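You operate a simulated robot arm through the tools that you are given. There is no shell and no other tool. Be economical: measure what you need, move in short steps, check, and stop when the job is done.

You run a simulated robot arm. Do the job below in one go: nothing can be reset, and whatever is moved stays where it is left.

## Task
Unscrew the black bracket and put it in the bench drawer marked FEET.
Fine: use the red key and put it back in its well; shut the drawer; the other bracket and the castors stay. Set down upright: what you pick out.

The check looks at the end state, three seconds after you hand in, the way a careful person would. Anything else that was tipped, shoved, dropped, spilled or broken makes it a failure.

## Robot
A 6-joint arm with a three-finger gripper, fixed in place. Base frame: the origin is at the foot of the arm, x ahead of it, y to its left, z up. Units: cm, degrees, N and s.
With the tool pointing down near the work surface it reaches from about 84 to 96 cm from the base axis. Its first joint turns from -166.0 to 166.0 degrees. Payload 4.89 kg.
The tool frame sits at the grasp point between the pads (the TCP): z along the fingers, y along the line on which they close. The tips reach 3 cm beyond it. The gripper opens to 16.4 cm. The gripper's body begins 12.5 cm behind the TCP.
Orientation is that of the tool frame in the base frame, as a unit quaternion [x, y, z, w]. With the fingers straight down and closing along the base's y, the tool's x points along the base's -x, its y along +y and its z along -z.

## Interface
- The arm moves only by the tool jog_arm. Its argument "moves" is a list of rows, each a list of 7 numbers: the shift along the tool's x, y, z in cm, then the turn, a rotation vector about the tool's x, y, z in degrees, then the gripper command, from -1 (fully open) to 1 (shut), values between in proportion. In form: [[tx, ty, tz, ax, ay, az, jaw], ...]. A call has 1 to 20 rows; each row shifts and turns the commanded pose from where the row before left it, along the tool's axes as they then stand. A row lasts 0.2 s, in which the tool goes at most 5 cm and 8.6 degrees; a call with a longer step from one row to the next is refused whole, and so is a gripper value outside its range. A pose out of reach is approached as far as the arm can. The call stops where the force on the tool passes 60 N (or 10 N more than at its start, if that is more) or the arm is blocked; 0.2 s more then pass. The fingers move at their own pace (about 10.8 cm/s each) and stop on an object; they squeeze with about 40 N. The grip force told is the motor's: it shows also when the fingers shut on nothing. Time passes only in rows, and 0.2 s behind the last, so rows that do not move let the fingers close. It gives the time, the measured TCP pose, the force on the tool (base axes), the opening and the grip force at its end, in the units of the frame above (readings bear some noise), with the torque about the TCP (base axes, N m) and any sound that the robot's microphone picked up.
- Cameras (640 x 400 px; columns grow to the right, rows downward): "scene" is fixed at [5, -64.94, 153.54]; the picture's right is [0.22, -0.97, 0.00], its down [-0.68, -0.16, -0.72] and it looks along [0.70, 0.16, -0.70] (base axes); focal length 265 px, centre (320, 200). "wrist" rides on the gripper at [7.6, -0.2, -15.2] in the tool frame; the picture's right is [0.02, 1.00, 0.00], its down [-0.88, 0.02, -0.47] and it looks along [-0.47, 0.01, 0.88] (tool axes); focal length 247 px, centre (320, 200). There is no depth. A picture from a camera that has moved, and an enlarged one, comes with that camera's place and axes in the base frame and with its lens.
- get_image(camera): a new picture of that camera. No time passes.
- move_column(by): slides the trunk up (or, below 0, down) by that many cm; the arm rides with it, the base frame stays. It gives what a move gives, with no picture.
- close_up(camera, box): a new picture of the part [left, top, right, bottom] of that camera's present view, enlarged. No time passes.
- finish_job(): hands the job in; it is judged then, once.

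Go step by step. Nothing tells you positions but the pictures and the camera data: compare them with the known pose of the tool, close in by small moves and look again before you grip or let go. The budget is 120 turns and 76 pictures, counting those below and the enlarged ones. Unless the task says otherwise, let go and move clear before handing in, and close with one line.

The tools are called after ">>>" by a JSON object that holds its "op" and its "data". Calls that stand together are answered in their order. jog_arm: Moves the arm, as the interface text tells. Its arguments: {"type":"object","properties":{"moves":{"type":"array","items":{"type":"array","items":{"type":"number"}}}},"required":["moves"]} The other tools are called the same way: move_column (by) slides the trunk up or down; get_image (camera) takes a picture; close_up (camera, box) takes an enlarged picture of a part of a camera's view; finish_job () hands the job in.

At the start:

```text
clock: 0.0
eef_pos: [51.94, -26.24, 126.95]
tool_rot: [0.0, 1.0, 0.0, 0.0]
wrist_force: [0.0, 0.3, 0.5]
torque: [-0.01, 0.0, 0.01]
gripper_width: 16.41
finger_force: 0.1
trunk travel left (down, up): [-30.0, 9.0]
```

scene: 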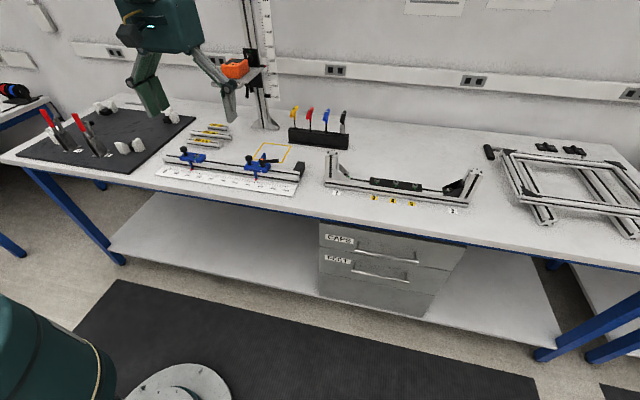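
wrist: 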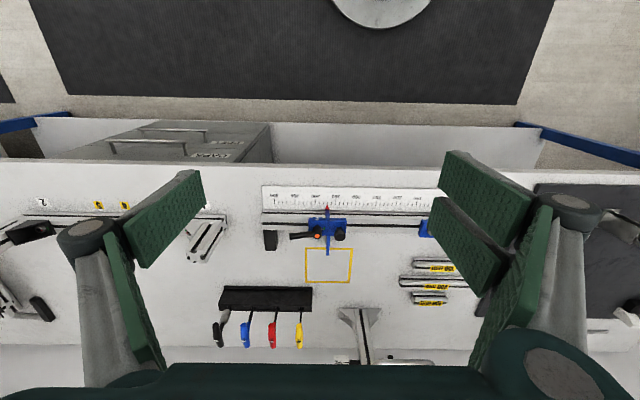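

I see a bench with a key rack (yellow, red, blue, black keys), a frame with brackets between, and drawers marked CAPS? and FEET. I'll look at close-ups first.

>>> {"op": "close_up", "data": {"camera": "scene", "box": [300, 140, 500, 265]}}

>>> {"op": "close_up", "data": {"camera": "scene", "box": [270, 90, 370, 160]}}

>>> {"op": "close_up", "data": {"camera": "scene", "box": [480, 130, 640, 230]}}

>>> {"op": "close_up", "data": {"camera": "scene", "box": [300, 210, 480, 323]}}

```text
3.20 times, centred on (400, 202) of scene
camera zoom: at [5.0, -64.94, 153.54], right [0.22, -0.97, 0.0], down [-0.68, -0.16, -0.72], along [0.7, 0.16, -0.7], focal length 849 px, centre (64, 192)
```

zoom: 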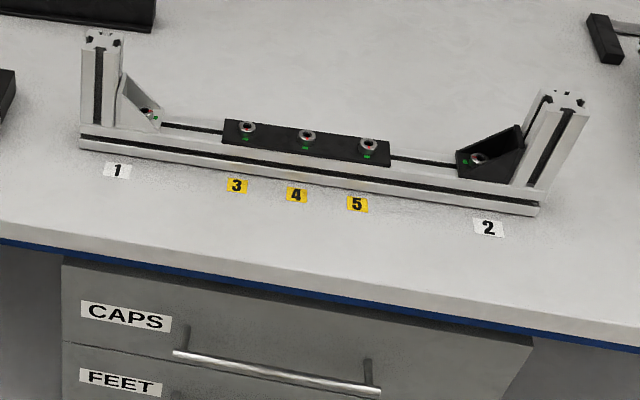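

```text
5.71 times, centred on (320, 125) of scene
camera zoom: at [5.0, -64.94, 153.54], right [0.22, -0.97, 0.0], down [-0.68, -0.16, -0.72], along [0.7, 0.16, -0.7], focal length 1516 px, centre (320, 629)
```

zoom: 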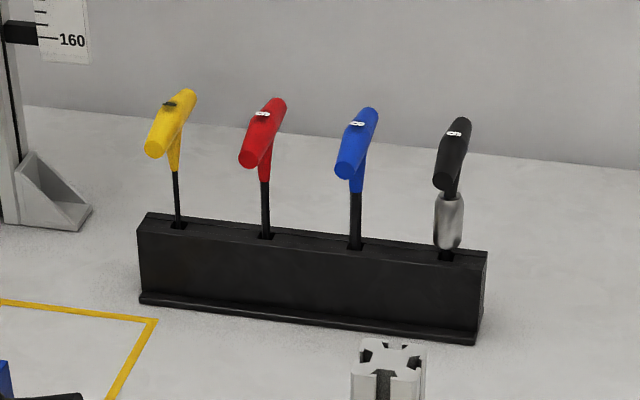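

```text
4.00 times, centred on (560, 180) of scene
camera zoom: at [5.0, -64.94, 153.54], right [0.22, -0.97, 0.0], down [-0.68, -0.16, -0.72], along [0.7, 0.16, -0.7], focal length 1061 px, centre (-640, 280)
```

zoom: 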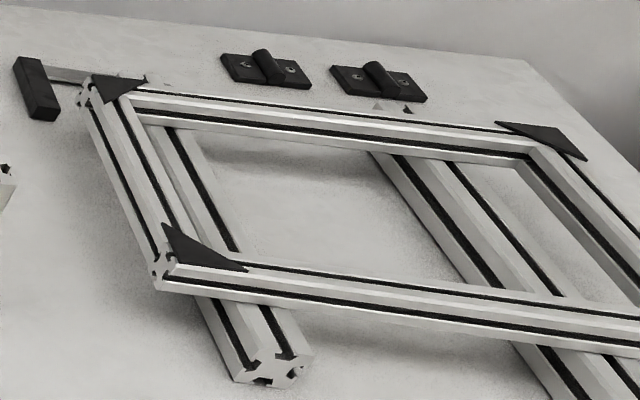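

```text
3.54 times, centred on (390, 266) of scene
camera zoom: at [5.0, -64.94, 153.54], right [0.22, -0.97, 0.0], down [-0.68, -0.16, -0.72], along [0.7, 0.16, -0.7], focal length 939 px, centre (72, -35)
```

zoom: 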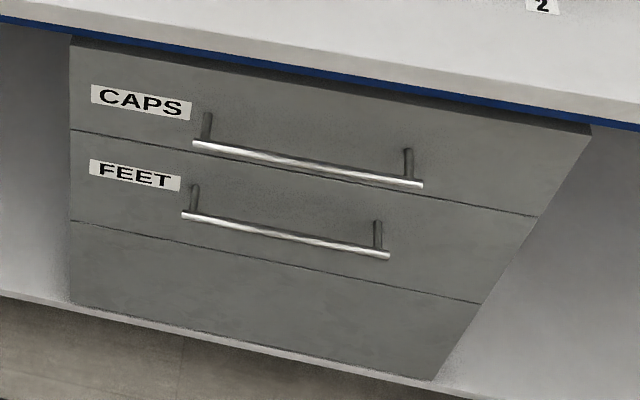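

Triangulating puts the bench top near z≈88, the red key handle near (106,-37.6,102), and the black bracket near label 2 at about (79,-93). I'll move the gripper over towards the frame for a better look and to test reach.

>>> {"op": "jog_arm", "data": {"moves": [[-1.5, -4.2, 0, 0, 0, 0, -1], [-1.5, -4.2, 0, 0, 0, 0, -1], [-1.5, -4.2, 0, 0, 0, 0, -1], [-1.5, -4.2, 0, 0, 0, 0, -1], [-1.5, -4.2, 0, 0, 0, 0, -1], [-1.5, -4.2, 0, 0, 0, 0, -1], [-1.5, -4.2, 0, 0, 0, 0, -1], [-1.5, -4.2, 0, 0, 0, 0, -1], [-1.5, -4.2, 0, 0, 0, 0, -1], [-1.5, -4.2, 0, 0, 0, 0, -1], [0, -4.2, 0, 0, 0, 0, -1], [0, -4.2, 0, 0, 0, 0, -1], [0, -4.2, 0, 0, 0, 0, -1]]}}

>>> {"op": "get_image", "data": {"camera": "wrist"}}

>>> {"op": "get_image", "data": {"camera": "scene"}}

```text
clock: 2.8
eef_pos: [66.88, -80.77, 126.92]
tool_rot: [-0.001, 1.0, 0.0, 0.0]
wrist_force: [0.0, 1.7, 0.0]
torque: [-0.21, 0.0, -0.01]
gripper_width: 16.37
finger_force: 0.1
trunk travel left (down, up): [-30.0, 9.0]
```

```text
69 pictures are left
camera wrist: at [59.33, -80.86, 142.06], right [-0.02, 1.0, 0.0], down [0.88, 0.02, 0.47], along [0.47, 0.01, -0.88], focal length 247 px, centre (320, 200)
```

wrist: 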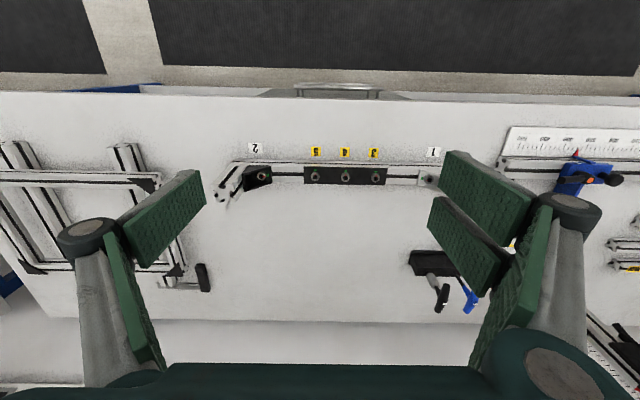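

```text
68 pictures are left
```

scene: 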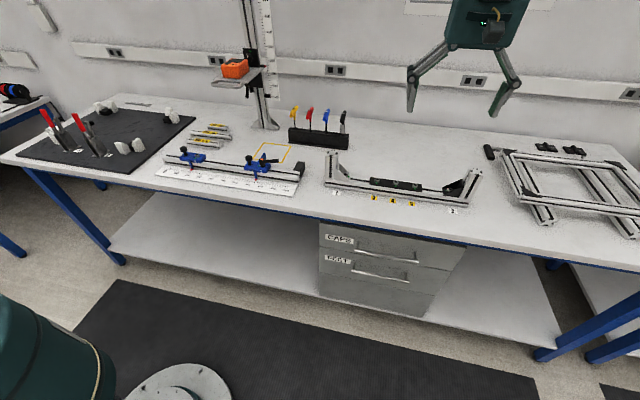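

The reach is fine at this height. I'll zoom in on the bracket and frame.

>>> {"op": "close_up", "data": {"camera": "wrist", "box": [200, 130, 460, 220]}}

>>> {"op": "close_up", "data": {"camera": "wrist", "box": [205, 140, 285, 210]}}

>>> {"op": "close_up", "data": {"camera": "scene", "box": [430, 155, 490, 220]}}

```text
2.46 times, centred on (330, 175) of wrist
camera zoom: at [59.33, -80.86, 142.06], right [-0.02, 1.0, 0.0], down [0.88, 0.02, 0.47], along [0.47, 0.01, -0.88], focal length 608 px, centre (295, 262)
```

zoom: 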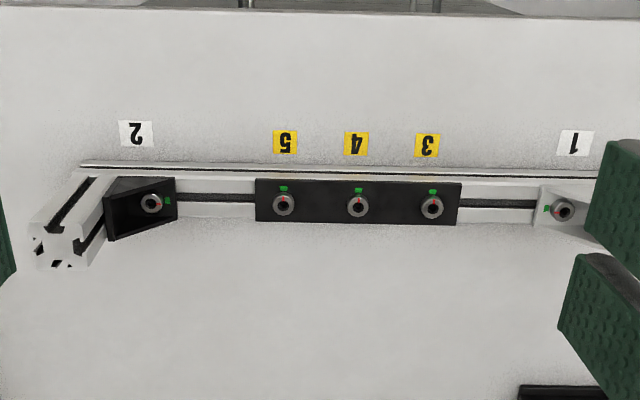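

```text
5.71 times, centred on (245, 175) of wrist
camera zoom: at [59.33, -80.86, 142.06], right [-0.02, 1.0, 0.0], down [0.88, 0.02, 0.47], along [0.47, 0.01, -0.88], focal length 1411 px, centre (749, 343)
```

zoom: 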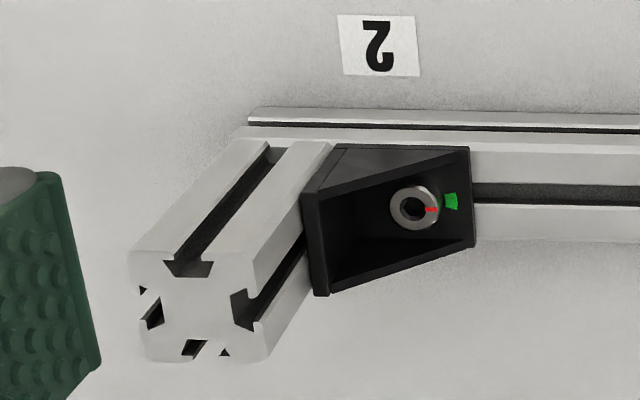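

```text
6.15 times, centred on (460, 188) of scene
camera zoom: at [5.0, -64.94, 153.54], right [0.22, -0.97, 0.0], down [-0.68, -0.16, -0.72], along [0.7, 0.16, -0.7], focal length 1633 px, centre (-542, 277)
```

zoom: 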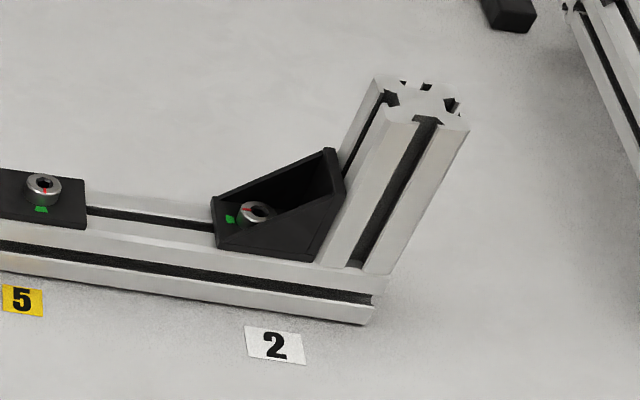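

Each bracket has one hex-socket screw with a red index line and a green mark. Next I'll move over the key rack to look at the red key.

>>> {"op": "jog_arm", "data": {"moves": [[-2.6, 3.6, 0.6, 0, 0, 0, -1], [-2.6, 3.6, 0.6, 0, 0, 0, -1], [-2.6, 3.6, 0.6, 0, 0, 0, -1], [-2.6, 3.6, 0.6, 0, 0, 0, -1], [-2.6, 3.6, 0.6, 0, 0, 0, -1], [-2.6, 3.6, 0.6, 0, 0, 0, -1], [-2.6, 3.6, 0.6, 0, 0, 0, -1], [-2.6, 3.6, 0.6, 0, 0, 0, -1], [-2.6, 3.6, 0.6, 0, 0, 0, -1], [-2.6, 3.6, 0.6, 0, 0, 0, -1], [-2.6, 3.6, 0.6, 0, 0, 0, -1], [-2.6, 3.6, 0.6, 0, 0, 0, -1]]}}

>>> {"op": "get_image", "data": {"camera": "wrist"}}

```text
clock: 5.4
eef_pos: [98.09, -37.56, 119.61]
tool_rot: [0.0, 1.0, 0.0, 0.0]
wrist_force: [-0.5, -1.3, 1.1]
torque: [0.12, -0.15, 0.01]
gripper_width: 16.41
finger_force: 0.1
trunk travel left (down, up): [-30.0, 9.0]
```

```text
64 pictures are left
camera wrist: at [90.43, -37.83, 134.84], right [-0.02, 1.0, 0.0], down [0.88, 0.02, 0.47], along [0.47, 0.01, -0.88], focal length 247 px, centre (320, 200)
```

wrist: 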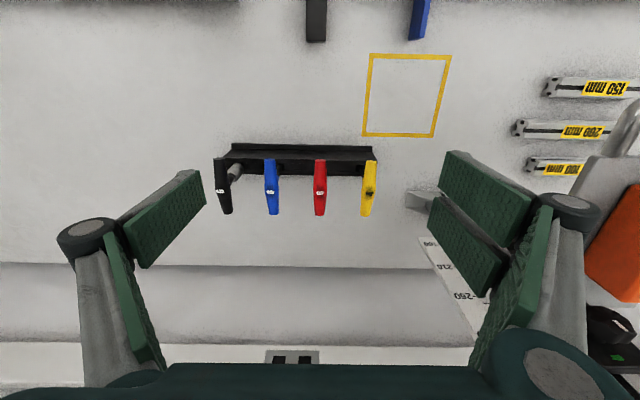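

The red key's handle is a T-bar running along x, centred near (105.8,-37.5,102.5), and the rack top is at about 94. I'll move above it with the jaws narrowed and check alignment.

>>> {"op": "jog_arm", "data": {"moves": [[0, 0, 0, 0, 0, 0, 0.35], [0, 0, 0, 0, 0, 0, 0.35], [-2.6, 0, 0, 0, 0, 0, 0.35], [-2.6, 0, 0, 0, 0, 0, 0.35], [-2.6, 0, 0, 0, 0, 0, 0.35], [0, 0, 3, 0, 0, 0, 0.35], [0, 0, 3, 0, 0, 0, 0.35], [0, 0, 2.6, 0, 0, 0, 0.35], [0, 0, 0, 0, 0, 0, 0.35]]}}

>>> {"op": "get_image", "data": {"camera": "wrist"}}

>>> {"op": "close_up", "data": {"camera": "scene", "box": [250, 60, 380, 160]}}

```text
clock: 7.4
eef_pos: [105.81, -37.71, 111.07]
tool_rot: [-0.001, 1.0, 0.0, 0.0]
wrist_force: [0.1, -0.4, -0.1]
torque: [0.01, 0.03, -0.02]
gripper_width: 5.33
finger_force: 0.0
trunk travel left (down, up): [-30.0, 9.0]
```

```text
63 pictures are left
camera wrist: at [98.26, -37.87, 126.24], right [-0.02, 1.0, 0.0], down [0.88, 0.02, 0.47], along [0.47, 0.01, -0.88], focal length 247 px, centre (320, 200)
```

wrist: 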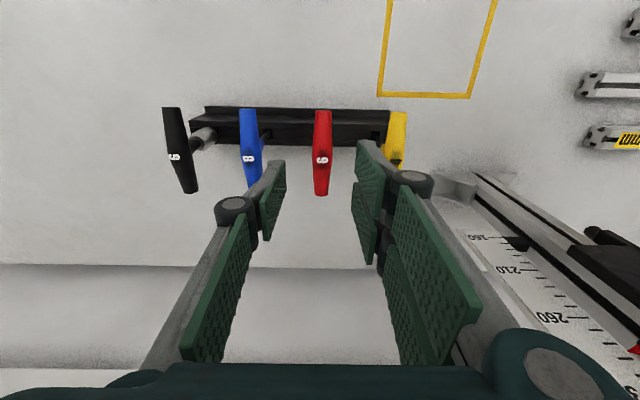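

```text
4.00 times, centred on (315, 110) of scene
camera zoom: at [5.0, -64.94, 153.54], right [0.22, -0.97, 0.0], down [-0.68, -0.16, -0.72], along [0.7, 0.16, -0.7], focal length 1061 px, centre (340, 560)
```

zoom: 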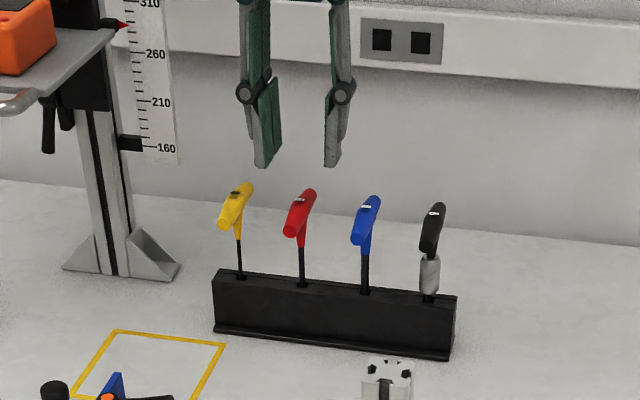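

The jaws are centred over the red handle. I'll descend so the TCP is just above the bar's centre, then close.

>>> {"op": "jog_arm", "data": {"moves": [[-0.15, 0.2, 2, 0, 0, 0, 0.35], [0, 0, 2, 0, 0, 0, 0.35], [0, 0, 2, 0, 0, 0, 0.35], [0, 0, 1.7, 0, 0, 0, 0.35], [0, 0, 0, 0, 0, 0, 0.35]]}}

>>> {"op": "close_up", "data": {"camera": "scene", "box": [280, 80, 360, 150]}}

>>> {"op": "close_up", "data": {"camera": "wrist", "box": [220, 90, 420, 230]}}

```text
clock: 8.6
eef_pos: [106.17, -37.49, 103.26]
tool_rot: [0.0, 1.0, 0.0, 0.0]
wrist_force: [1.2, -0.2, 0.1]
torque: [0.04, 0.03, -0.02]
gripper_width: 5.32
finger_force: 0.1
trunk travel left (down, up): [-30.0, 9.0]
```

```text
5.71 times, centred on (320, 115) of scene
camera zoom: at [5.0, -64.94, 153.54], right [0.22, -0.97, 0.0], down [-0.68, -0.16, -0.72], along [0.7, 0.16, -0.7], focal length 1516 px, centre (320, 686)
```

zoom: 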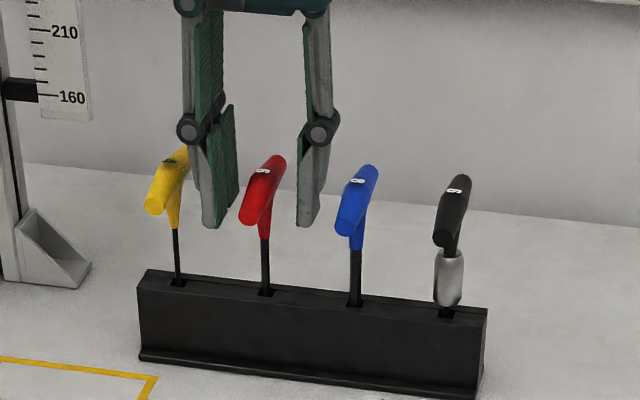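

```text
2.86 times, centred on (320, 160) of wrist
camera zoom: at [98.46, -37.66, 118.51], right [-0.02, 1.0, 0.0], down [0.88, 0.02, 0.47], along [0.47, 0.01, -0.88], focal length 706 px, centre (320, 314)
```

zoom: 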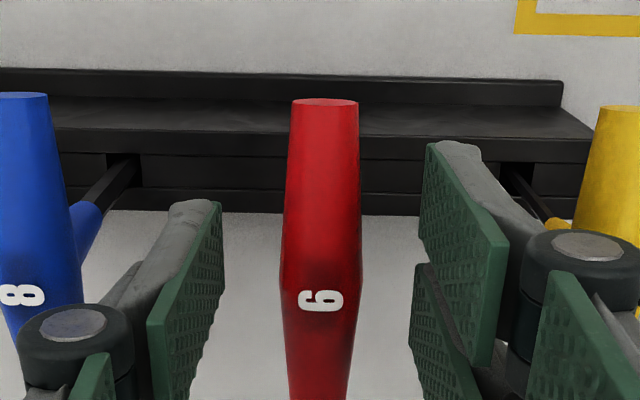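

The fingers straddle the red key (size 6) and are clear of its neighbours. Closing now.

>>> {"op": "jog_arm", "data": {"moves": [[0, 0, 0, 0, 0, 0, 1], [0, 0, 0, 0, 0, 0, 1], [0, 0, 0, 0, 0, 0, 1]]}}

>>> {"op": "close_up", "data": {"camera": "wrist", "box": [220, 90, 420, 230]}}

```text
clock: 9.4
eef_pos: [106.08, -37.42, 103.28]
tool_rot: [0.0, 1.0, 0.001, 0.0]
wrist_force: [-1.1, 0.0, 0.1]
torque: [0.0, -0.02, 0.03]
gripper_width: 1.77
finger_force: 39.7
trunk travel left (down, up): [-30.0, 9.0]
```

```text
2.86 times, centred on (320, 160) of wrist
camera zoom: at [98.46, -37.65, 118.52], right [-0.02, 1.0, 0.0], down [0.88, 0.02, 0.47], along [0.47, 0.01, -0.88], focal length 706 px, centre (320, 314)
```

zoom: 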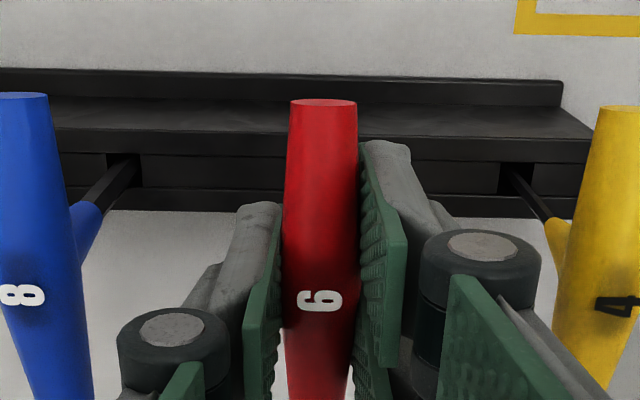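

Gripped at width 1.77. I'll lift slowly straight up.

>>> {"op": "jog_arm", "data": {"moves": [[0, 0, -1, 0, 0, 0, 1], [0, 0, -2, 0, 0, 0, 1], [0, 0, -2, 0, 0, 0, 1], [0, 0, -2, 0, 0, 0, 1], [0, 0, -2, 0, 0, 0, 1], [0, 0, -2, 0, 0, 0, 1], [0, 0, -2, 0, 0, 0, 1], [0, 0, 0, 0, 0, 0, 1]]}}

>>> {"op": "close_up", "data": {"camera": "scene", "box": [260, 50, 380, 150]}}

```text
clock: 11.2
eef_pos: [105.96, -37.43, 116.43]
tool_rot: [0.0, 1.0, 0.0, 0.001]
wrist_force: [-0.1, 0.9, -0.8]
torque: [-0.02, -0.06, -0.06]
gripper_width: 1.76
finger_force: 40.1
trunk travel left (down, up): [-30.0, 9.0]
```

```text
4.00 times, centred on (320, 100) of scene
camera zoom: at [5.0, -64.94, 153.54], right [0.22, -0.97, 0.0], down [-0.68, -0.16, -0.72], along [0.7, 0.16, -0.7], focal length 1061 px, centre (320, 600)
```

zoom: 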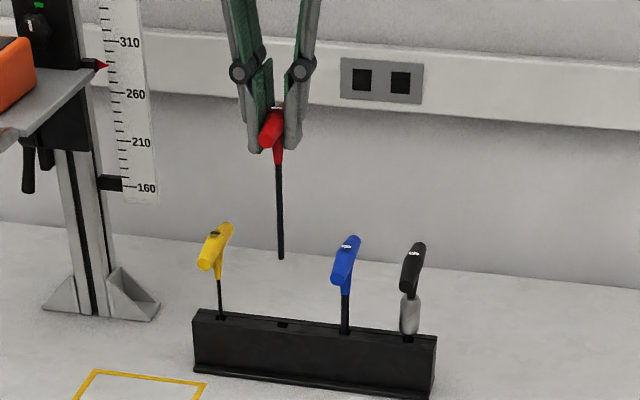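

The key is out, with its tip about 14.3 cm below the TCP. I'll come forward clear of the rack first, then go across to above the black bracket's screw near (79.6,-92.8).

>>> {"op": "jog_arm", "data": {"moves": [[4, 0, -1, 0, 0, 0, 1], [4, 0, -1, 0, 0, 0, 1], [4, 0, -1, 0, 0, 0, 1], [1.1, -4.26, 0, 0, 0, 0, 1], [1.1, -4.26, 0, 0, 0, 0, 1], [1.1, -4.26, 0, 0, 0, 0, 1], [1.1, -4.26, 0, 0, 0, 0, 1], [1.1, -4.26, 0, 0, 0, 0, 1], [1.1, -4.26, 0, 0, 0, 0, 1], [1.1, -4.26, 0, 0, 0, 0, 1], [1.1, -4.26, 0, 0, 0, 0, 1], [1.1, -4.26, 0, 0, 0, 0, 1], [1.1, -4.26, 0, 0, 0, 0, 1], [1.1, -4.26, 0, 0, 0, 0, 1], [1.1, -4.26, 0, 0, 0, 0, 1], [1.1, -4.26, 0, 0, 0, 0, 1], [0, 0, 0, 0, 0, 0, 1]]}}

>>> {"op": "get_image", "data": {"camera": "wrist"}}

>>> {"op": "close_up", "data": {"camera": "scene", "box": [410, 100, 510, 220]}}

```text
clock: 14.8
eef_pos: [79.83, -93.02, 119.22]
tool_rot: [0.0, 1.0, 0.001, 0.0]
wrist_force: [-0.6, -2.2, -2.1]
torque: [0.26, -0.03, 0.0]
gripper_width: 1.77
finger_force: 40.1
trunk travel left (down, up): [-30.0, 9.0]
```

```text
57 pictures are left
camera wrist: at [72.12, -93.17, 134.42], right [-0.02, 1.0, 0.0], down [0.88, 0.02, 0.47], along [0.47, 0.01, -0.88], focal length 247 px, centre (320, 200)
```

wrist: 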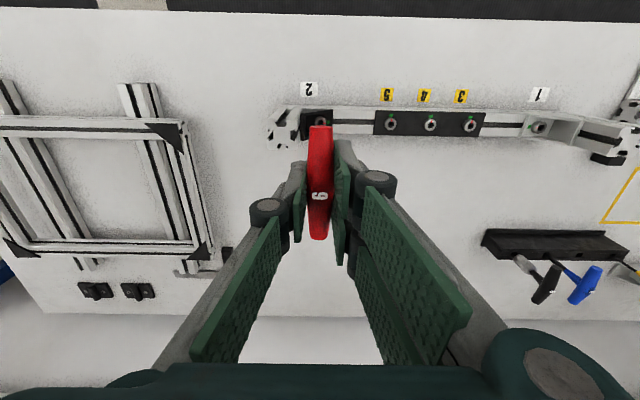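

```text
3.33 times, centred on (460, 160) of scene
camera zoom: at [5.0, -64.94, 153.54], right [0.22, -0.97, 0.0], down [-0.68, -0.16, -0.72], along [0.7, 0.16, -0.7], focal length 884 px, centre (-147, 333)
```

zoom: 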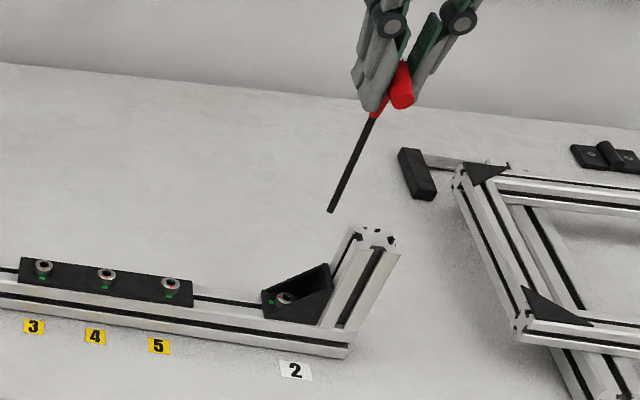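

The reach works. I'll zoom in for an accurate screw position.

>>> {"op": "close_up", "data": {"camera": "wrist", "box": [280, 80, 380, 142]}}

>>> {"op": "close_up", "data": {"camera": "scene", "box": [435, 150, 483, 210]}}

```text
6.40 times, centred on (330, 111) of wrist
camera zoom: at [72.12, -93.17, 134.42], right [-0.02, 1.0, 0.0], down [0.88, 0.02, 0.47], along [0.47, 0.01, -0.88], focal length 1581 px, centre (256, 770)
```

zoom: 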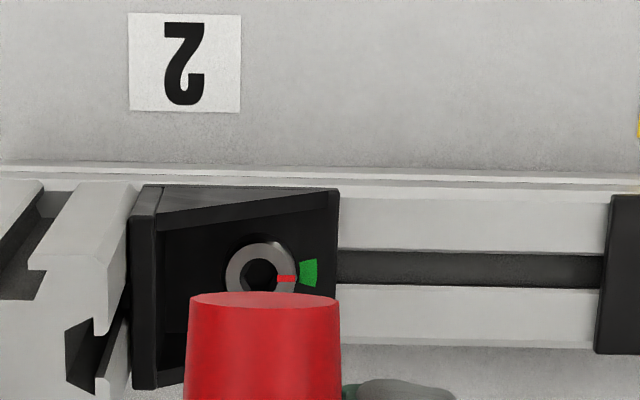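

```text
6.67 times, centred on (459, 180) of scene
camera zoom: at [5.0, -64.94, 153.54], right [0.22, -0.97, 0.0], down [-0.68, -0.16, -0.72], along [0.7, 0.16, -0.7], focal length 1769 px, centre (-607, 333)
```

zoom: 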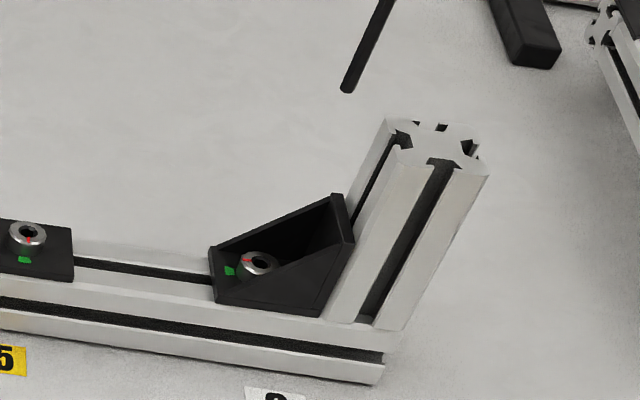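

The screw top is at about (79.85,-92.8,93.3), nearly under the key tip, with a gap of about 10.8 cm. I'll lower 9 and compare the two.

>>> {"op": "jog_arm", "data": {"moves": [[0, 0.1, 2.5, 0, 0, 0, 1], [0, 0, 2.5, 0, 0, 0, 1], [0, 0, 2.5, 0, 0, 0, 1], [0, 0, 1.5, 0, 0, 0, 1], [0, 0, 0, 0, 0, 0, 1]]}}

>>> {"op": "close_up", "data": {"camera": "scene", "box": [435, 165, 475, 205]}}

>>> {"op": "close_up", "data": {"camera": "wrist", "box": [270, 50, 390, 130]}}

```text
clock: 16.0
eef_pos: [79.84, -92.72, 110.43]
tool_rot: [0.0, 1.0, 0.001, 0.0]
wrist_force: [0.9, 0.0, -1.0]
torque: [0.01, 0.02, 0.0]
gripper_width: 1.78
finger_force: 39.9
trunk travel left (down, up): [-30.0, 9.0]
```

```text
10.00 times, centred on (455, 185) of scene
camera zoom: at [5.0, -64.94, 153.54], right [0.22, -0.97, 0.0], down [-0.68, -0.16, -0.72], along [0.7, 0.16, -0.7], focal length 2653 px, centre (-1030, 350)
```

zoom: 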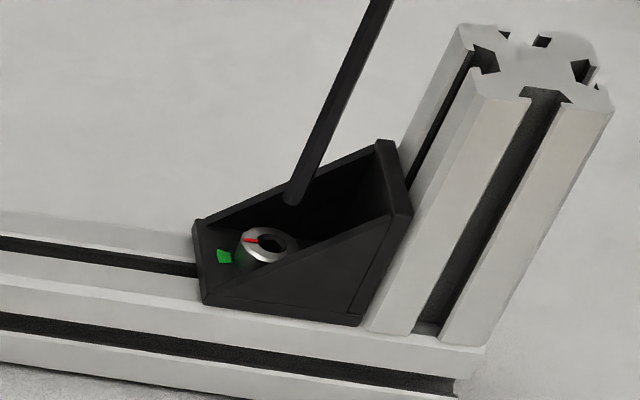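

```text
5.00 times, centred on (330, 90) of wrist
camera zoom: at [72.15, -92.92, 125.55], right [-0.02, 1.0, 0.0], down [0.88, 0.02, 0.47], along [0.47, 0.01, -0.88], focal length 1235 px, centre (270, 750)
```

zoom: 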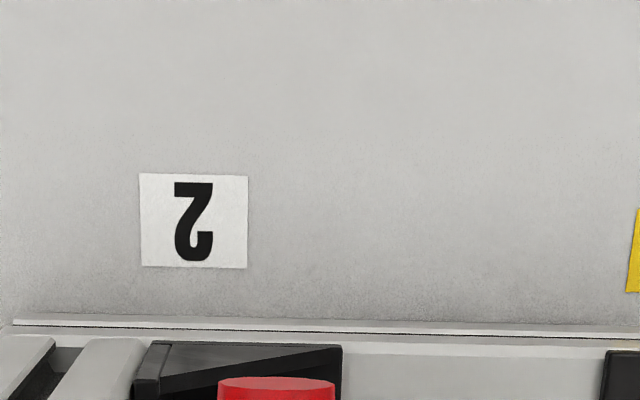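

The tip lines up with the socket, with about 1.85 cm to go. I'll lower slowly and watch the force.

>>> {"op": "jog_arm", "data": {"moves": [[0, 0, 0.6, 0, 0, 0, 1], [0, 0, 0.4, 0, 0, 0, 1], [0, 0, 0.3, 0, 0, 0, 1], [0, 0, 0.2, 0, 0, 0, 1], [0, 0, 0.1, 0, 0, 0, 1], [0, 0, 0, 0, 0, 0, 1]]}}

>>> {"op": "close_up", "data": {"camera": "scene", "box": [435, 165, 475, 205]}}

```text
clock: 17.4
eef_pos: [79.72, -92.73, 108.88]
tool_rot: [-0.001, 1.0, 0.0, 0.0]
wrist_force: [-0.5, 0.0, -1.3]
torque: [0.01, -0.02, 0.02]
gripper_width: 1.78
finger_force: 39.9
trunk travel left (down, up): [-30.0, 9.0]
```

```text
10.00 times, centred on (455, 185) of scene
camera zoom: at [5.0, -64.94, 153.54], right [0.22, -0.97, 0.0], down [-0.68, -0.16, -0.72], along [0.7, 0.16, -0.7], focal length 2653 px, centre (-1030, 350)
```

zoom: 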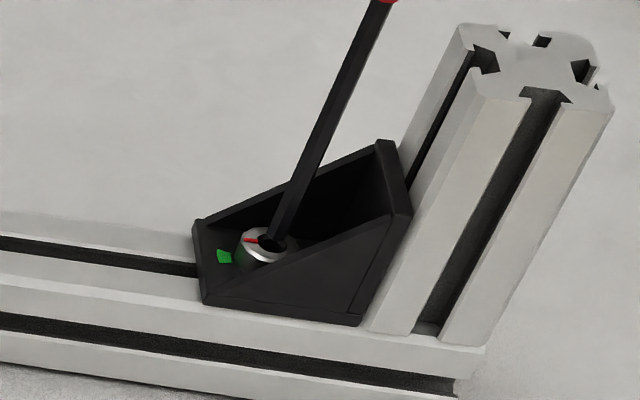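

The tip is right at the socket. Continuing down gently.

>>> {"op": "jog_arm", "data": {"moves": [[0, 0, 0.2, 0, 0, 0, 1], [0, 0, 0.2, 0, 0, 0, 1], [0, 0, 0.15, 0, 0, 0, 1], [0, 0, 0.15, 0, 0, 0, 1], [0, 0, 0, 0, 0, 0, 1]]}}

>>> {"op": "close_up", "data": {"camera": "scene", "box": [435, 165, 475, 205]}}

```text
clock: 18.6
eef_pos: [79.73, -92.63, 108.29]
tool_rot: [-0.001, 1.0, 0.0, 0.001]
wrist_force: [3.2, -0.6, 14.8]
torque: [-0.17, -0.43, 0.0]
gripper_width: 1.77
finger_force: 40.0
trunk travel left (down, up): [-30.0, 9.0]
```

```text
10.00 times, centred on (455, 185) of scene
camera zoom: at [5.0, -64.94, 153.54], right [0.22, -0.97, 0.0], down [-0.68, -0.16, -0.72], along [0.7, 0.16, -0.7], focal length 2653 px, centre (-1030, 350)
```

zoom: 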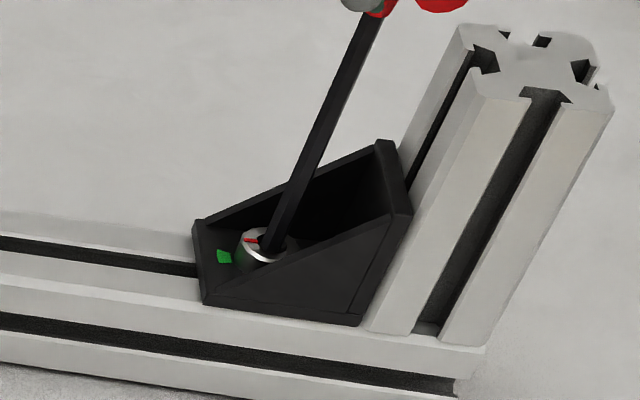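

Light contact of about 15 N means the tip sits on the head or the hex isn't aligned. I'll turn slightly counter-clockwise to find the hex.

>>> {"op": "jog_arm", "data": {"moves": [[0, 0, 0.05, 0, 0, -5, 1], [0, 0, 0.05, 0, 0, -5, 1], [0, 0, 0, 0, 0, 0, 1]]}}

```text
clock: 19.4
eef_pos: [80.0, -92.7, 107.82]
tool_rot: [-0.088, 0.996, 0.0, 0.0]
wrist_force: [10.2, 0.5, -5.0]
torque: [0.09, -1.47, 0.01]
gripper_width: 1.78
finger_force: 39.7
trunk travel left (down, up): [-30.0, 9.0]
```

It dropped into the socket. I'll relieve the side force (+x) and seat it a bit further down.

>>> {"op": "jog_arm", "data": {"moves": [[-0.15, 0, 0.2, 0, 0, 0, 1], [-0.08, 0, 0.2, 0, 0, 0, 1], [0, 0, 0, 0, 0, 0, 1]]}}

>>> {"op": "close_up", "data": {"camera": "scene", "box": [435, 165, 475, 205]}}

```text
clock: 20.2
eef_pos: [79.98, -92.86, 107.62]
tool_rot: [-0.087, 0.996, 0.0, 0.0]
wrist_force: [-0.2, 0.3, -1.0]
torque: [0.01, 0.01, -0.01]
gripper_width: 1.75
finger_force: 40.2
trunk travel left (down, up): [-30.0, 9.0]
```

```text
10.00 times, centred on (455, 185) of scene
camera zoom: at [5.0, -64.94, 153.54], right [0.22, -0.97, 0.0], down [-0.68, -0.16, -0.72], along [0.7, 0.16, -0.7], focal length 2653 px, centre (-1030, 350)
```

zoom: 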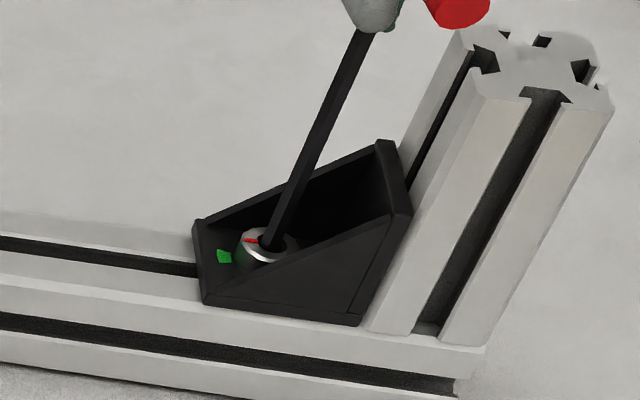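

Side forces are zero now. I'll press down a little more to feel the bottom, then turn counter-clockwise.

>>> {"op": "jog_arm", "data": {"moves": [[0, 0, 0.15, 0, 0, 0, 1], [0, 0, 0.1, 0, 0, 0, 1], [0, 0, 0, 0, 0, -6, 1], [0, 0, 0, 0, 0, -6, 1], [0, 0, 0, 0, 0, -6, 1], [0, 0, 0, 0, 0, 0, 1]]}}

>>> {"op": "close_up", "data": {"camera": "scene", "box": [435, 165, 475, 205]}}

```text
clock: 21.6
eef_pos: [80.05, -92.72, 107.42]
tool_rot: [-0.243, 0.97, -0.001, 0.0]
wrist_force: [-1.6, -1.0, 0.6]
torque: [-0.14, 0.22, -0.24]
gripper_width: 1.77
finger_force: 40.2
trunk travel left (down, up): [-30.0, 9.0]
```

```text
10.00 times, centred on (455, 185) of scene
camera zoom: at [5.0, -64.94, 153.54], right [0.22, -0.97, 0.0], down [-0.68, -0.16, -0.72], along [0.7, 0.16, -0.7], focal length 2653 px, centre (-1030, 350)
```

zoom: 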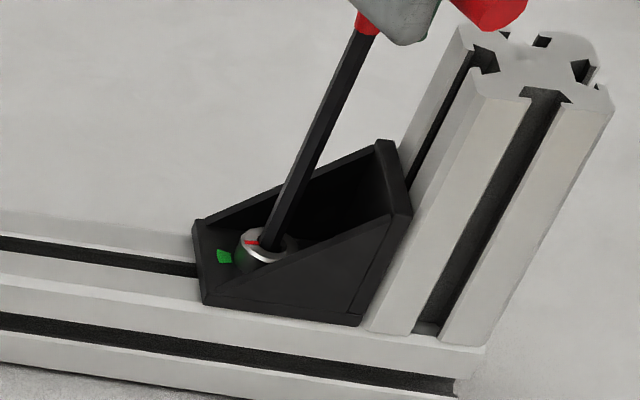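

A reaction torque is starting to show. I'll keep turning counter-clockwise.

>>> {"op": "jog_arm", "data": {"moves": [[0, 0, 0.1, 0, 0, -6, 1], [0, 0, 0.1, 0, 0, -6, 1], [0, 0, 0, 0, 0, -6, 1], [0, 0, 0, 0, 0, -6, 1], [0, 0, 0, 0, 0, -6, 1], [0, 0, 0, 0, 0, 0, 1]]}}

>>> {"op": "close_up", "data": {"camera": "scene", "box": [435, 165, 475, 205]}}

```text
clock: 23.0
eef_pos: [80.02, -92.67, 107.3]
tool_rot: [-0.486, 0.874, -0.001, 0.0]
wrist_force: [-3.9, -7.5, 21.3]
torque: [-1.18, 0.53, -0.12]
gripper_width: 1.77
finger_force: 40.5
trunk travel left (down, up): [-30.0, 9.0]
```

```text
10.00 times, centred on (455, 185) of scene
camera zoom: at [5.0, -64.94, 153.54], right [0.22, -0.97, 0.0], down [-0.68, -0.16, -0.72], along [0.7, 0.16, -0.7], focal length 2653 px, centre (-1030, 350)
```

zoom: 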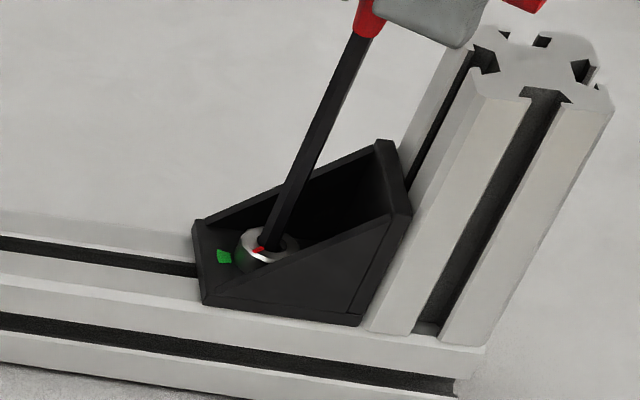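

The red mark has moved counter-clockwise, so the screw is turning. I'll ease off slightly and turn on.

>>> {"op": "jog_arm", "data": {"moves": [[0.1, 0, -0.1, 0, 0, -6, 1], [0, 0, 0, 0, 0, -8, 1], [0, 0, 0, 0, 0, -8, 1], [0, 0, 0, 0, 0, -8, 1], [0, 0, 0, 0, 0, -8, 1], [0, 0, 0, 0, 0, -8, 1], [0, 0, 0, 0, 0, -8, 1], [0, 0, 0, 0, 0, -8, 1], [0, 0, 0, 0, 0, 0, 1]]}}

>>> {"op": "close_up", "data": {"camera": "scene", "box": [435, 165, 475, 205]}}

```text
clock: 25.0
eef_pos: [79.87, -92.77, 107.34]
tool_rot: [0.867, -0.499, 0.0, 0.0]
wrist_force: [0.9, -2.8, 11.4]
torque: [-0.31, -0.11, -0.05]
gripper_width: 1.77
finger_force: 40.1
trunk travel left (down, up): [-30.0, 9.0]
```

```text
10.00 times, centred on (455, 185) of scene
camera zoom: at [5.0, -64.94, 153.54], right [0.22, -0.97, 0.0], down [-0.68, -0.16, -0.72], along [0.7, 0.16, -0.7], focal length 2653 px, centre (-1030, 350)
```

zoom: 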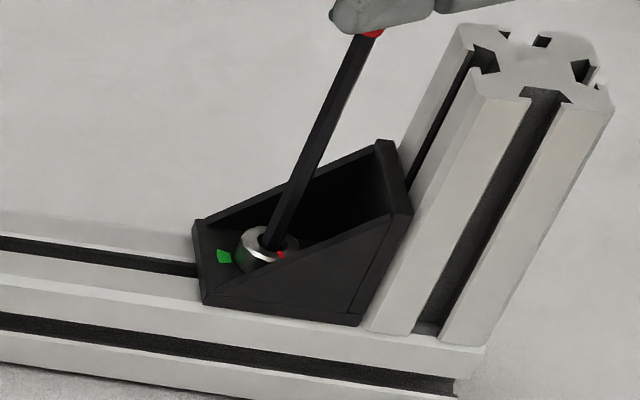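

The mark follows the key. Continuing, with a slight rise as the screw backs out.

>>> {"op": "jog_arm", "data": {"moves": [[0, 0, -0.05, 0, 0, -8, 1], [0, 0, 0, 0, 0, -8, 1], [0, 0, 0, 0, 0, -8, 1], [0, 0, 0, 0, 0, -8, 1], [0, 0, -0.03, 0, 0, -8, 1], [0, 0, 0, 0, 0, -8, 1], [0, 0, 0, 0, 0, -8, 1], [0, 0, 0, 0, 0, -8, 1], [0, 0, 0, 0, 0, -8, 1], [0, 0, 0, 0, 0, -8, 1], [0, 0, 0, 0, 0, 0, 1]]}}

>>> {"op": "close_up", "data": {"camera": "scene", "box": [435, 165, 475, 205]}}

```text
clock: 27.4
eef_pos: [80.69, -92.24, 107.34]
tool_rot: [0.878, -0.479, 0.0, 0.003]
wrist_force: [-5.9, -3.5, 1.2]
torque: [-0.45, 0.72, 0.0]
gripper_width: 1.84
finger_force: 39.8
out of reach, approached as far as the arm can: row 1, 2, 3, 4, 5, 6, 7, 8, 9, 10
trunk travel left (down, up): [-30.0, 9.0]
```

```text
10.00 times, centred on (455, 185) of scene
camera zoom: at [5.0, -64.94, 153.54], right [0.22, -0.97, 0.0], down [-0.68, -0.16, -0.72], along [0.7, 0.16, -0.7], focal length 2653 px, centre (-1030, 350)
```

zoom: 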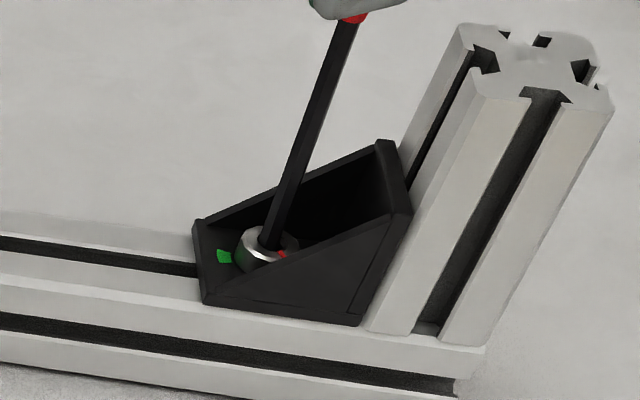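

The wrist hit its turning limit near 120°. I'll back off a little and see where the commanded pose now stands.

>>> {"op": "jog_arm", "data": {"moves": [[0, 0, 0, 0, 0, 4, 1], [0, 0, 0, 0, 0, 0, 1]]}}

```text
clock: 28.0
eef_pos: [80.7, -92.14, 107.24]
tool_rot: [0.86, -0.51, 0.0, 0.003]
wrist_force: [-3.5, -6.7, -1.0]
torque: [-0.95, 0.43, 0.02]
gripper_width: 1.83
finger_force: 40.4
trunk travel left (down, up): [-30.0, 9.0]
```

The commanded pose is the reached one, so the top has drifted by about 0.9 cm. I'll move it back over the screw axis so the key stands upright again.

>>> {"op": "jog_arm", "data": {"moves": [[0.06, 0.32, 0, 0, 0, 0, 1], [0.06, 0.32, 0, 0, 0, 0, 1], [0.05, 0.3, 0, 0, 0, 0, 1], [0, 0, 0, 0, 0, 0, 1]]}}

>>> {"op": "close_up", "data": {"camera": "scene", "box": [425, 115, 505, 215]}}

>>> {"op": "get_image", "data": {"camera": "wrist"}}

```text
clock: 29.0
eef_pos: [79.98, -92.74, 107.34]
tool_rot: [0.86, -0.51, -0.001, 0.003]
wrist_force: [0.3, 0.8, 0.7]
torque: [0.17, -0.09, 0.01]
gripper_width: 1.77
finger_force: 40.3
trunk travel left (down, up): [-30.0, 9.0]
```

```text
4.00 times, centred on (465, 165) of scene
camera zoom: at [5.0, -64.94, 153.54], right [0.22, -0.97, 0.0], down [-0.68, -0.16, -0.72], along [0.7, 0.16, -0.7], focal length 1061 px, centre (-260, 340)
```

zoom: 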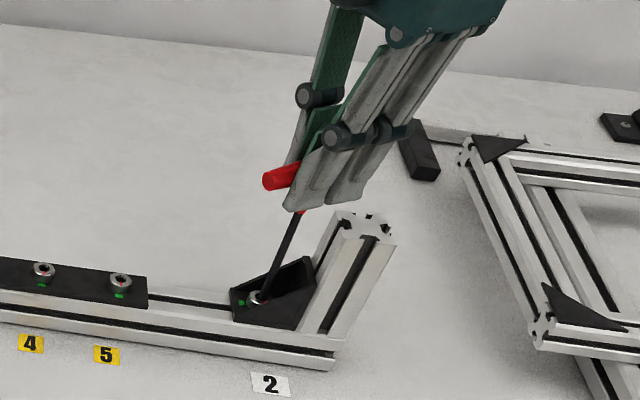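

```text
43 pictures are left
camera wrist: at [83.85, -99.31, 122.54], right [-0.87, -0.5, 0.01], down [-0.44, 0.77, 0.47], along [-0.24, 0.41, -0.88], focal length 247 px, centre (320, 200)
```

wrist: 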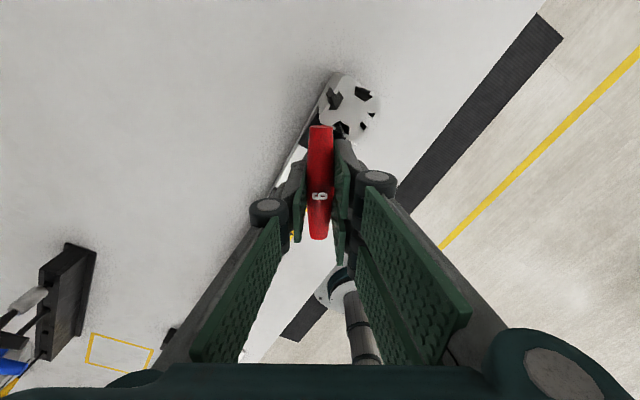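

The key is upright and the forces are zero. I'll ratchet: lift out of the socket, turn back clockwise by a multiple of 60°, and re-insert.

>>> {"op": "jog_arm", "data": {"moves": [[0, 0, -0.6, 0, 0, 0, 1], [0, 0, -0.6, 0, 0, 0, 1], [0, 0, -0.6, 0, 0, 0, 1], [0, 0, 0, 0, 0, 8, 1], [0, 0, 0, 0, 0, 8, 1], [0, 0, 0, 0, 0, 8, 1], [0, 0, 0, 0, 0, 8, 1], [0, 0, 0, 0, 0, 8, 1], [0, 0, 0, 0, 0, 8, 1], [0, 0, 0, 0, 0, 8, 1], [0, 0, 0, 0, 0, 8, 1], [0, 0, 0, 0, 0, 8, 1], [0, 0, 0, 0, 0, 8, 1], [0, 0, 0, 0, 0, 8, 1], [0, 0, 0, 0, 0, 8, 1], [0, 0, 0, 0, 0, 8, 1], [0, 0, 0, 0, 0, 8, 1], [0, 0, 0, 0, 0, 8, 1]]}}

>>> {"op": "jog_arm", "data": {"moves": [[0, 0, 0, 0, 0, 8, 1], [0, 0, 0, 0, 0, 8, 1], [0, 0, 0, 0, 0, 8, 1], [0, 0, 0, 0, 0, 8, 1], [0, 0, 0, 0, 0, 8, 1], [0, 0, 0, 0, 0, 8, 1], [0, 0, 0, 0, 0, 8, 1], [0, 0, 0, 0, 0, 8, 1], [0, 0, 0, 0, 0, 8, 1], [0, 0, 0, 0, 0, 8, 1], [0, 0, 0, 0, 0, 8, 1], [0, 0, 0, 0, 0, 8, 1], [0, 0, 0, 0, 0, 8, 1], [0, 0, 0, 0, 0, 8, 1], [0, 0, 0, 0, 0, 8, 1], [0, 0, 0, 0, 0, 0, 1]]}}

>>> {"op": "close_up", "data": {"camera": "scene", "box": [435, 165, 475, 205]}}

```text
clock: 32.8
eef_pos: [80.15, -92.86, 109.19]
tool_rot: [0.013, 1.0, -0.002, -0.003]
wrist_force: [0.0, 0.3, -0.4]
torque: [0.02, 0.01, 0.02]
gripper_width: 1.77
finger_force: 39.8
trunk travel left (down, up): [-30.0, 9.0]
```

```text
clock: 36.2
eef_pos: [79.88, -92.79, 109.13]
tool_rot: [0.872, 0.49, -0.003, 0.0]
wrist_force: [-0.3, -0.4, -0.5]
torque: [0.01, -0.03, 0.0]
gripper_width: 1.77
finger_force: 39.7
trunk travel left (down, up): [-30.0, 9.0]
```

```text
10.00 times, centred on (455, 185) of scene
camera zoom: at [5.0, -64.94, 153.54], right [0.22, -0.97, 0.0], down [-0.68, -0.16, -0.72], along [0.7, 0.16, -0.7], focal length 2653 px, centre (-1030, 350)
```

zoom: 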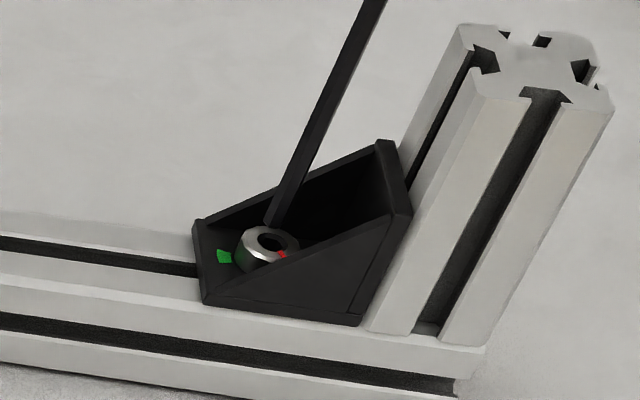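

Turned back to −121° without trouble, and the tip is over the socket. Re-inserting.

>>> {"op": "jog_arm", "data": {"moves": [[0, 0, 0.6, 0, 0, 0, 1], [0, 0, 0.4, 0, 0, 0, 1], [0, 0, 0.2, 0, 0, 0, 1], [0, 0, 0.2, 0, 0, 0, 1], [0, 0, 0.2, 0, 0, 0, 1], [0, 0, 0.1, 0, 0, 0, 1], [0, 0, 0, 0, 0, 0, 1]]}}

```text
clock: 37.8
eef_pos: [79.98, -92.79, 107.37]
tool_rot: [0.872, 0.49, -0.003, 0.001]
wrist_force: [-1.6, -4.3, -3.4]
torque: [-0.6, 0.21, 0.02]
gripper_width: 1.78
finger_force: 39.8
trunk travel left (down, up): [-30.0, 9.0]
```

It seated cleanly. Turning counter-clockwise 240°.

>>> {"op": "jog_arm", "data": {"moves": [[0, 0, 0, 0, 0, -8, 1], [0, 0, 0, 0, 0, -8, 1], [0, 0, 0, 0, 0, -8, 1], [0, 0, 0, 0, 0, -8, 1], [0, 0, 0, 0, 0, -8, 1], [0, 0, -0.03, 0, 0, -8, 1], [0, 0, 0, 0, 0, -8, 1], [0, 0, 0, 0, 0, -8, 1], [0, 0, 0, 0, 0, -8, 1], [0, 0, 0, 0, 0, -8, 1], [0, 0, -0.03, 0, 0, -8, 1], [0, 0, 0, 0, 0, -8, 1], [0, 0, 0, 0, 0, -8, 1], [0, 0, 0, 0, 0, -8, 1], [0, 0, 0, 0, 0, -8, 1], [0, 0, 0, 0, 0, 0, 1]]}}

>>> {"op": "jog_arm", "data": {"moves": [[0, 0, 0, 0, 0, -8, 1], [0, 0, 0, 0, 0, -8, 1], [0, 0, 0, 0, 0, -8, 1], [0, 0, 0, 0, 0, -8, 1], [0, 0, 0, 0, 0, -8, 1], [0, 0, -0.03, 0, 0, -8, 1], [0, 0, 0, 0, 0, -8, 1], [0, 0, 0, 0, 0, -8, 1], [0, 0, 0, 0, 0, -8, 1], [0, 0, 0, 0, 0, -8, 1], [0, 0, 0, 0, 0, -8, 1], [0, 0, 0, 0, 0, -8, 1], [0, 0, 0, 0, 0, -8, 1], [0, 0, 0, 0, 0, -8, 1], [0, 0, 0, 0, 0, -8, 1], [0, 0, 0, 0, 0, 0, 1]]}}

>>> {"op": "close_up", "data": {"camera": "scene", "box": [435, 165, 475, 205]}}

```text
clock: 41.2
eef_pos: [80.03, -92.78, 107.5]
tool_rot: [0.011, 1.0, -0.002, -0.002]
wrist_force: [2.0, 1.2, -0.3]
torque: [0.02, -0.33, -1.39]
gripper_width: 1.78
finger_force: 39.9
trunk travel left (down, up): [-30.0, 9.0]
```

```text
clock: 44.6
eef_pos: [80.0, -92.73, 107.49]
tool_rot: [0.86, -0.51, 0.0, 0.003]
wrist_force: [1.3, -2.4, -1.0]
torque: [-0.39, -0.15, -1.39]
gripper_width: 1.81
finger_force: 39.6
trunk travel left (down, up): [-30.0, 9.0]
```

```text
10.00 times, centred on (455, 185) of scene
camera zoom: at [5.0, -64.94, 153.54], right [0.22, -0.97, 0.0], down [-0.68, -0.16, -0.72], along [0.7, 0.16, -0.7], focal length 2653 px, centre (-1030, 350)
```

zoom: 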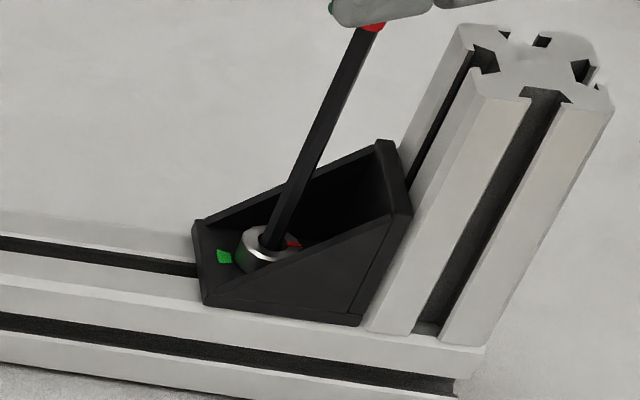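

A steady 1.39 N·m reaction means the screw has reached a stop or the key slipped in the grip. I'll look at both.

>>> {"op": "get_image", "data": {"camera": "wrist"}}

```text
40 pictures are left
camera wrist: at [83.89, -99.35, 122.68], right [-0.87, -0.5, 0.01], down [-0.44, 0.76, 0.47], along [-0.24, 0.41, -0.88], focal length 247 px, centre (320, 200)
```

wrist: 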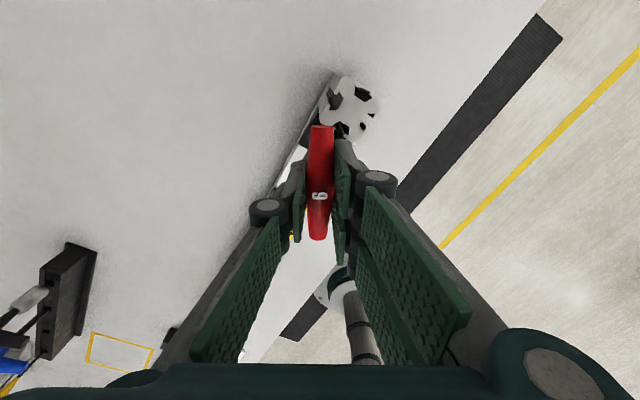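

The grip is unchanged but the mark moved only part of the way. I'll ease the turn back a few degrees to see how the torque behaves.

>>> {"op": "jog_arm", "data": {"moves": [[0, 0, 0, 0, 0, 4, 1], [0, 0, 0, 0, 0, 0, 1]]}}

>>> {"op": "jog_arm", "data": {"moves": [[0, 0, 0, 0, 0, 6, 1], [0, 0, 0, 0, 0, 0, 1]]}}

>>> {"op": "close_up", "data": {"camera": "scene", "box": [435, 165, 475, 205]}}

```text
clock: 45.2
eef_pos: [80.07, -92.7, 107.35]
tool_rot: [0.842, -0.54, 0.0, 0.003]
wrist_force: [0.1, -1.4, -1.9]
torque: [-0.09, -0.01, -1.42]
gripper_width: 1.82
finger_force: 40.2
trunk travel left (down, up): [-30.0, 9.0]
```

```text
clock: 45.8
eef_pos: [80.01, -92.8, 107.61]
tool_rot: [0.812, -0.583, -0.001, 0.003]
wrist_force: [-0.2, 0.6, -1.0]
torque: [-0.01, 0.01, -1.39]
gripper_width: 1.82
finger_force: 39.6
trunk travel left (down, up): [-30.0, 9.0]
```

```text
10.00 times, centred on (455, 185) of scene
camera zoom: at [5.0, -64.94, 153.54], right [0.22, -0.97, 0.0], down [-0.68, -0.16, -0.72], along [0.7, 0.16, -0.7], focal length 2653 px, centre (-1030, 350)
```

zoom: 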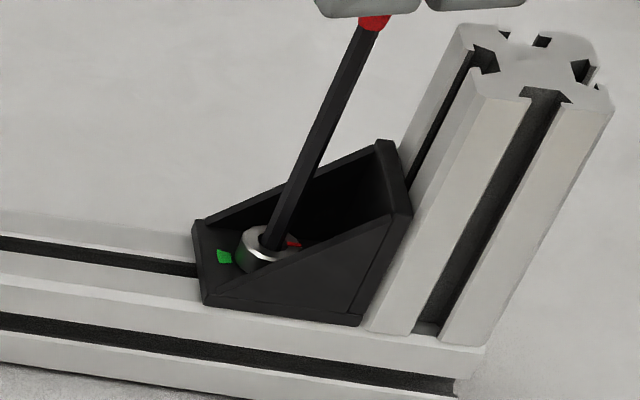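

The screw appears to be at a hard stop after about half a turn while the key slips past it. I'll lift the key out and look at the screw.

>>> {"op": "jog_arm", "data": {"moves": [[0, 0, -0.6, 0, 0, 0, 1], [0, 0, -0.6, 0, 0, 0, 1], [0, 0, -1.8, 0, 0, 0, 1], [0, 0, -2, 0, 0, 0, 1], [0, 0, 0, 0, 0, 0, 1]]}}

>>> {"op": "close_up", "data": {"camera": "scene", "box": [435, 165, 475, 205]}}

```text
clock: 47.0
eef_pos: [79.98, -92.78, 112.58]
tool_rot: [0.813, -0.583, -0.001, 0.003]
wrist_force: [-0.9, -0.9, -0.5]
torque: [-0.05, -0.03, -0.02]
gripper_width: 1.76
finger_force: 39.5
trunk travel left (down, up): [-30.0, 9.0]
```

```text
10.00 times, centred on (455, 185) of scene
camera zoom: at [5.0, -64.94, 153.54], right [0.22, -0.97, 0.0], down [-0.68, -0.16, -0.72], along [0.7, 0.16, -0.7], focal length 2653 px, centre (-1030, 350)
```

zoom: 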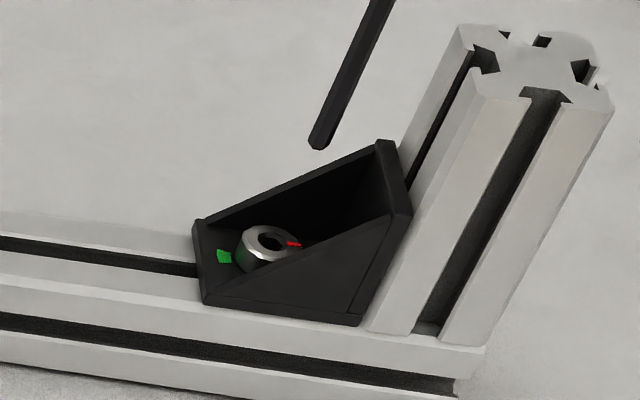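

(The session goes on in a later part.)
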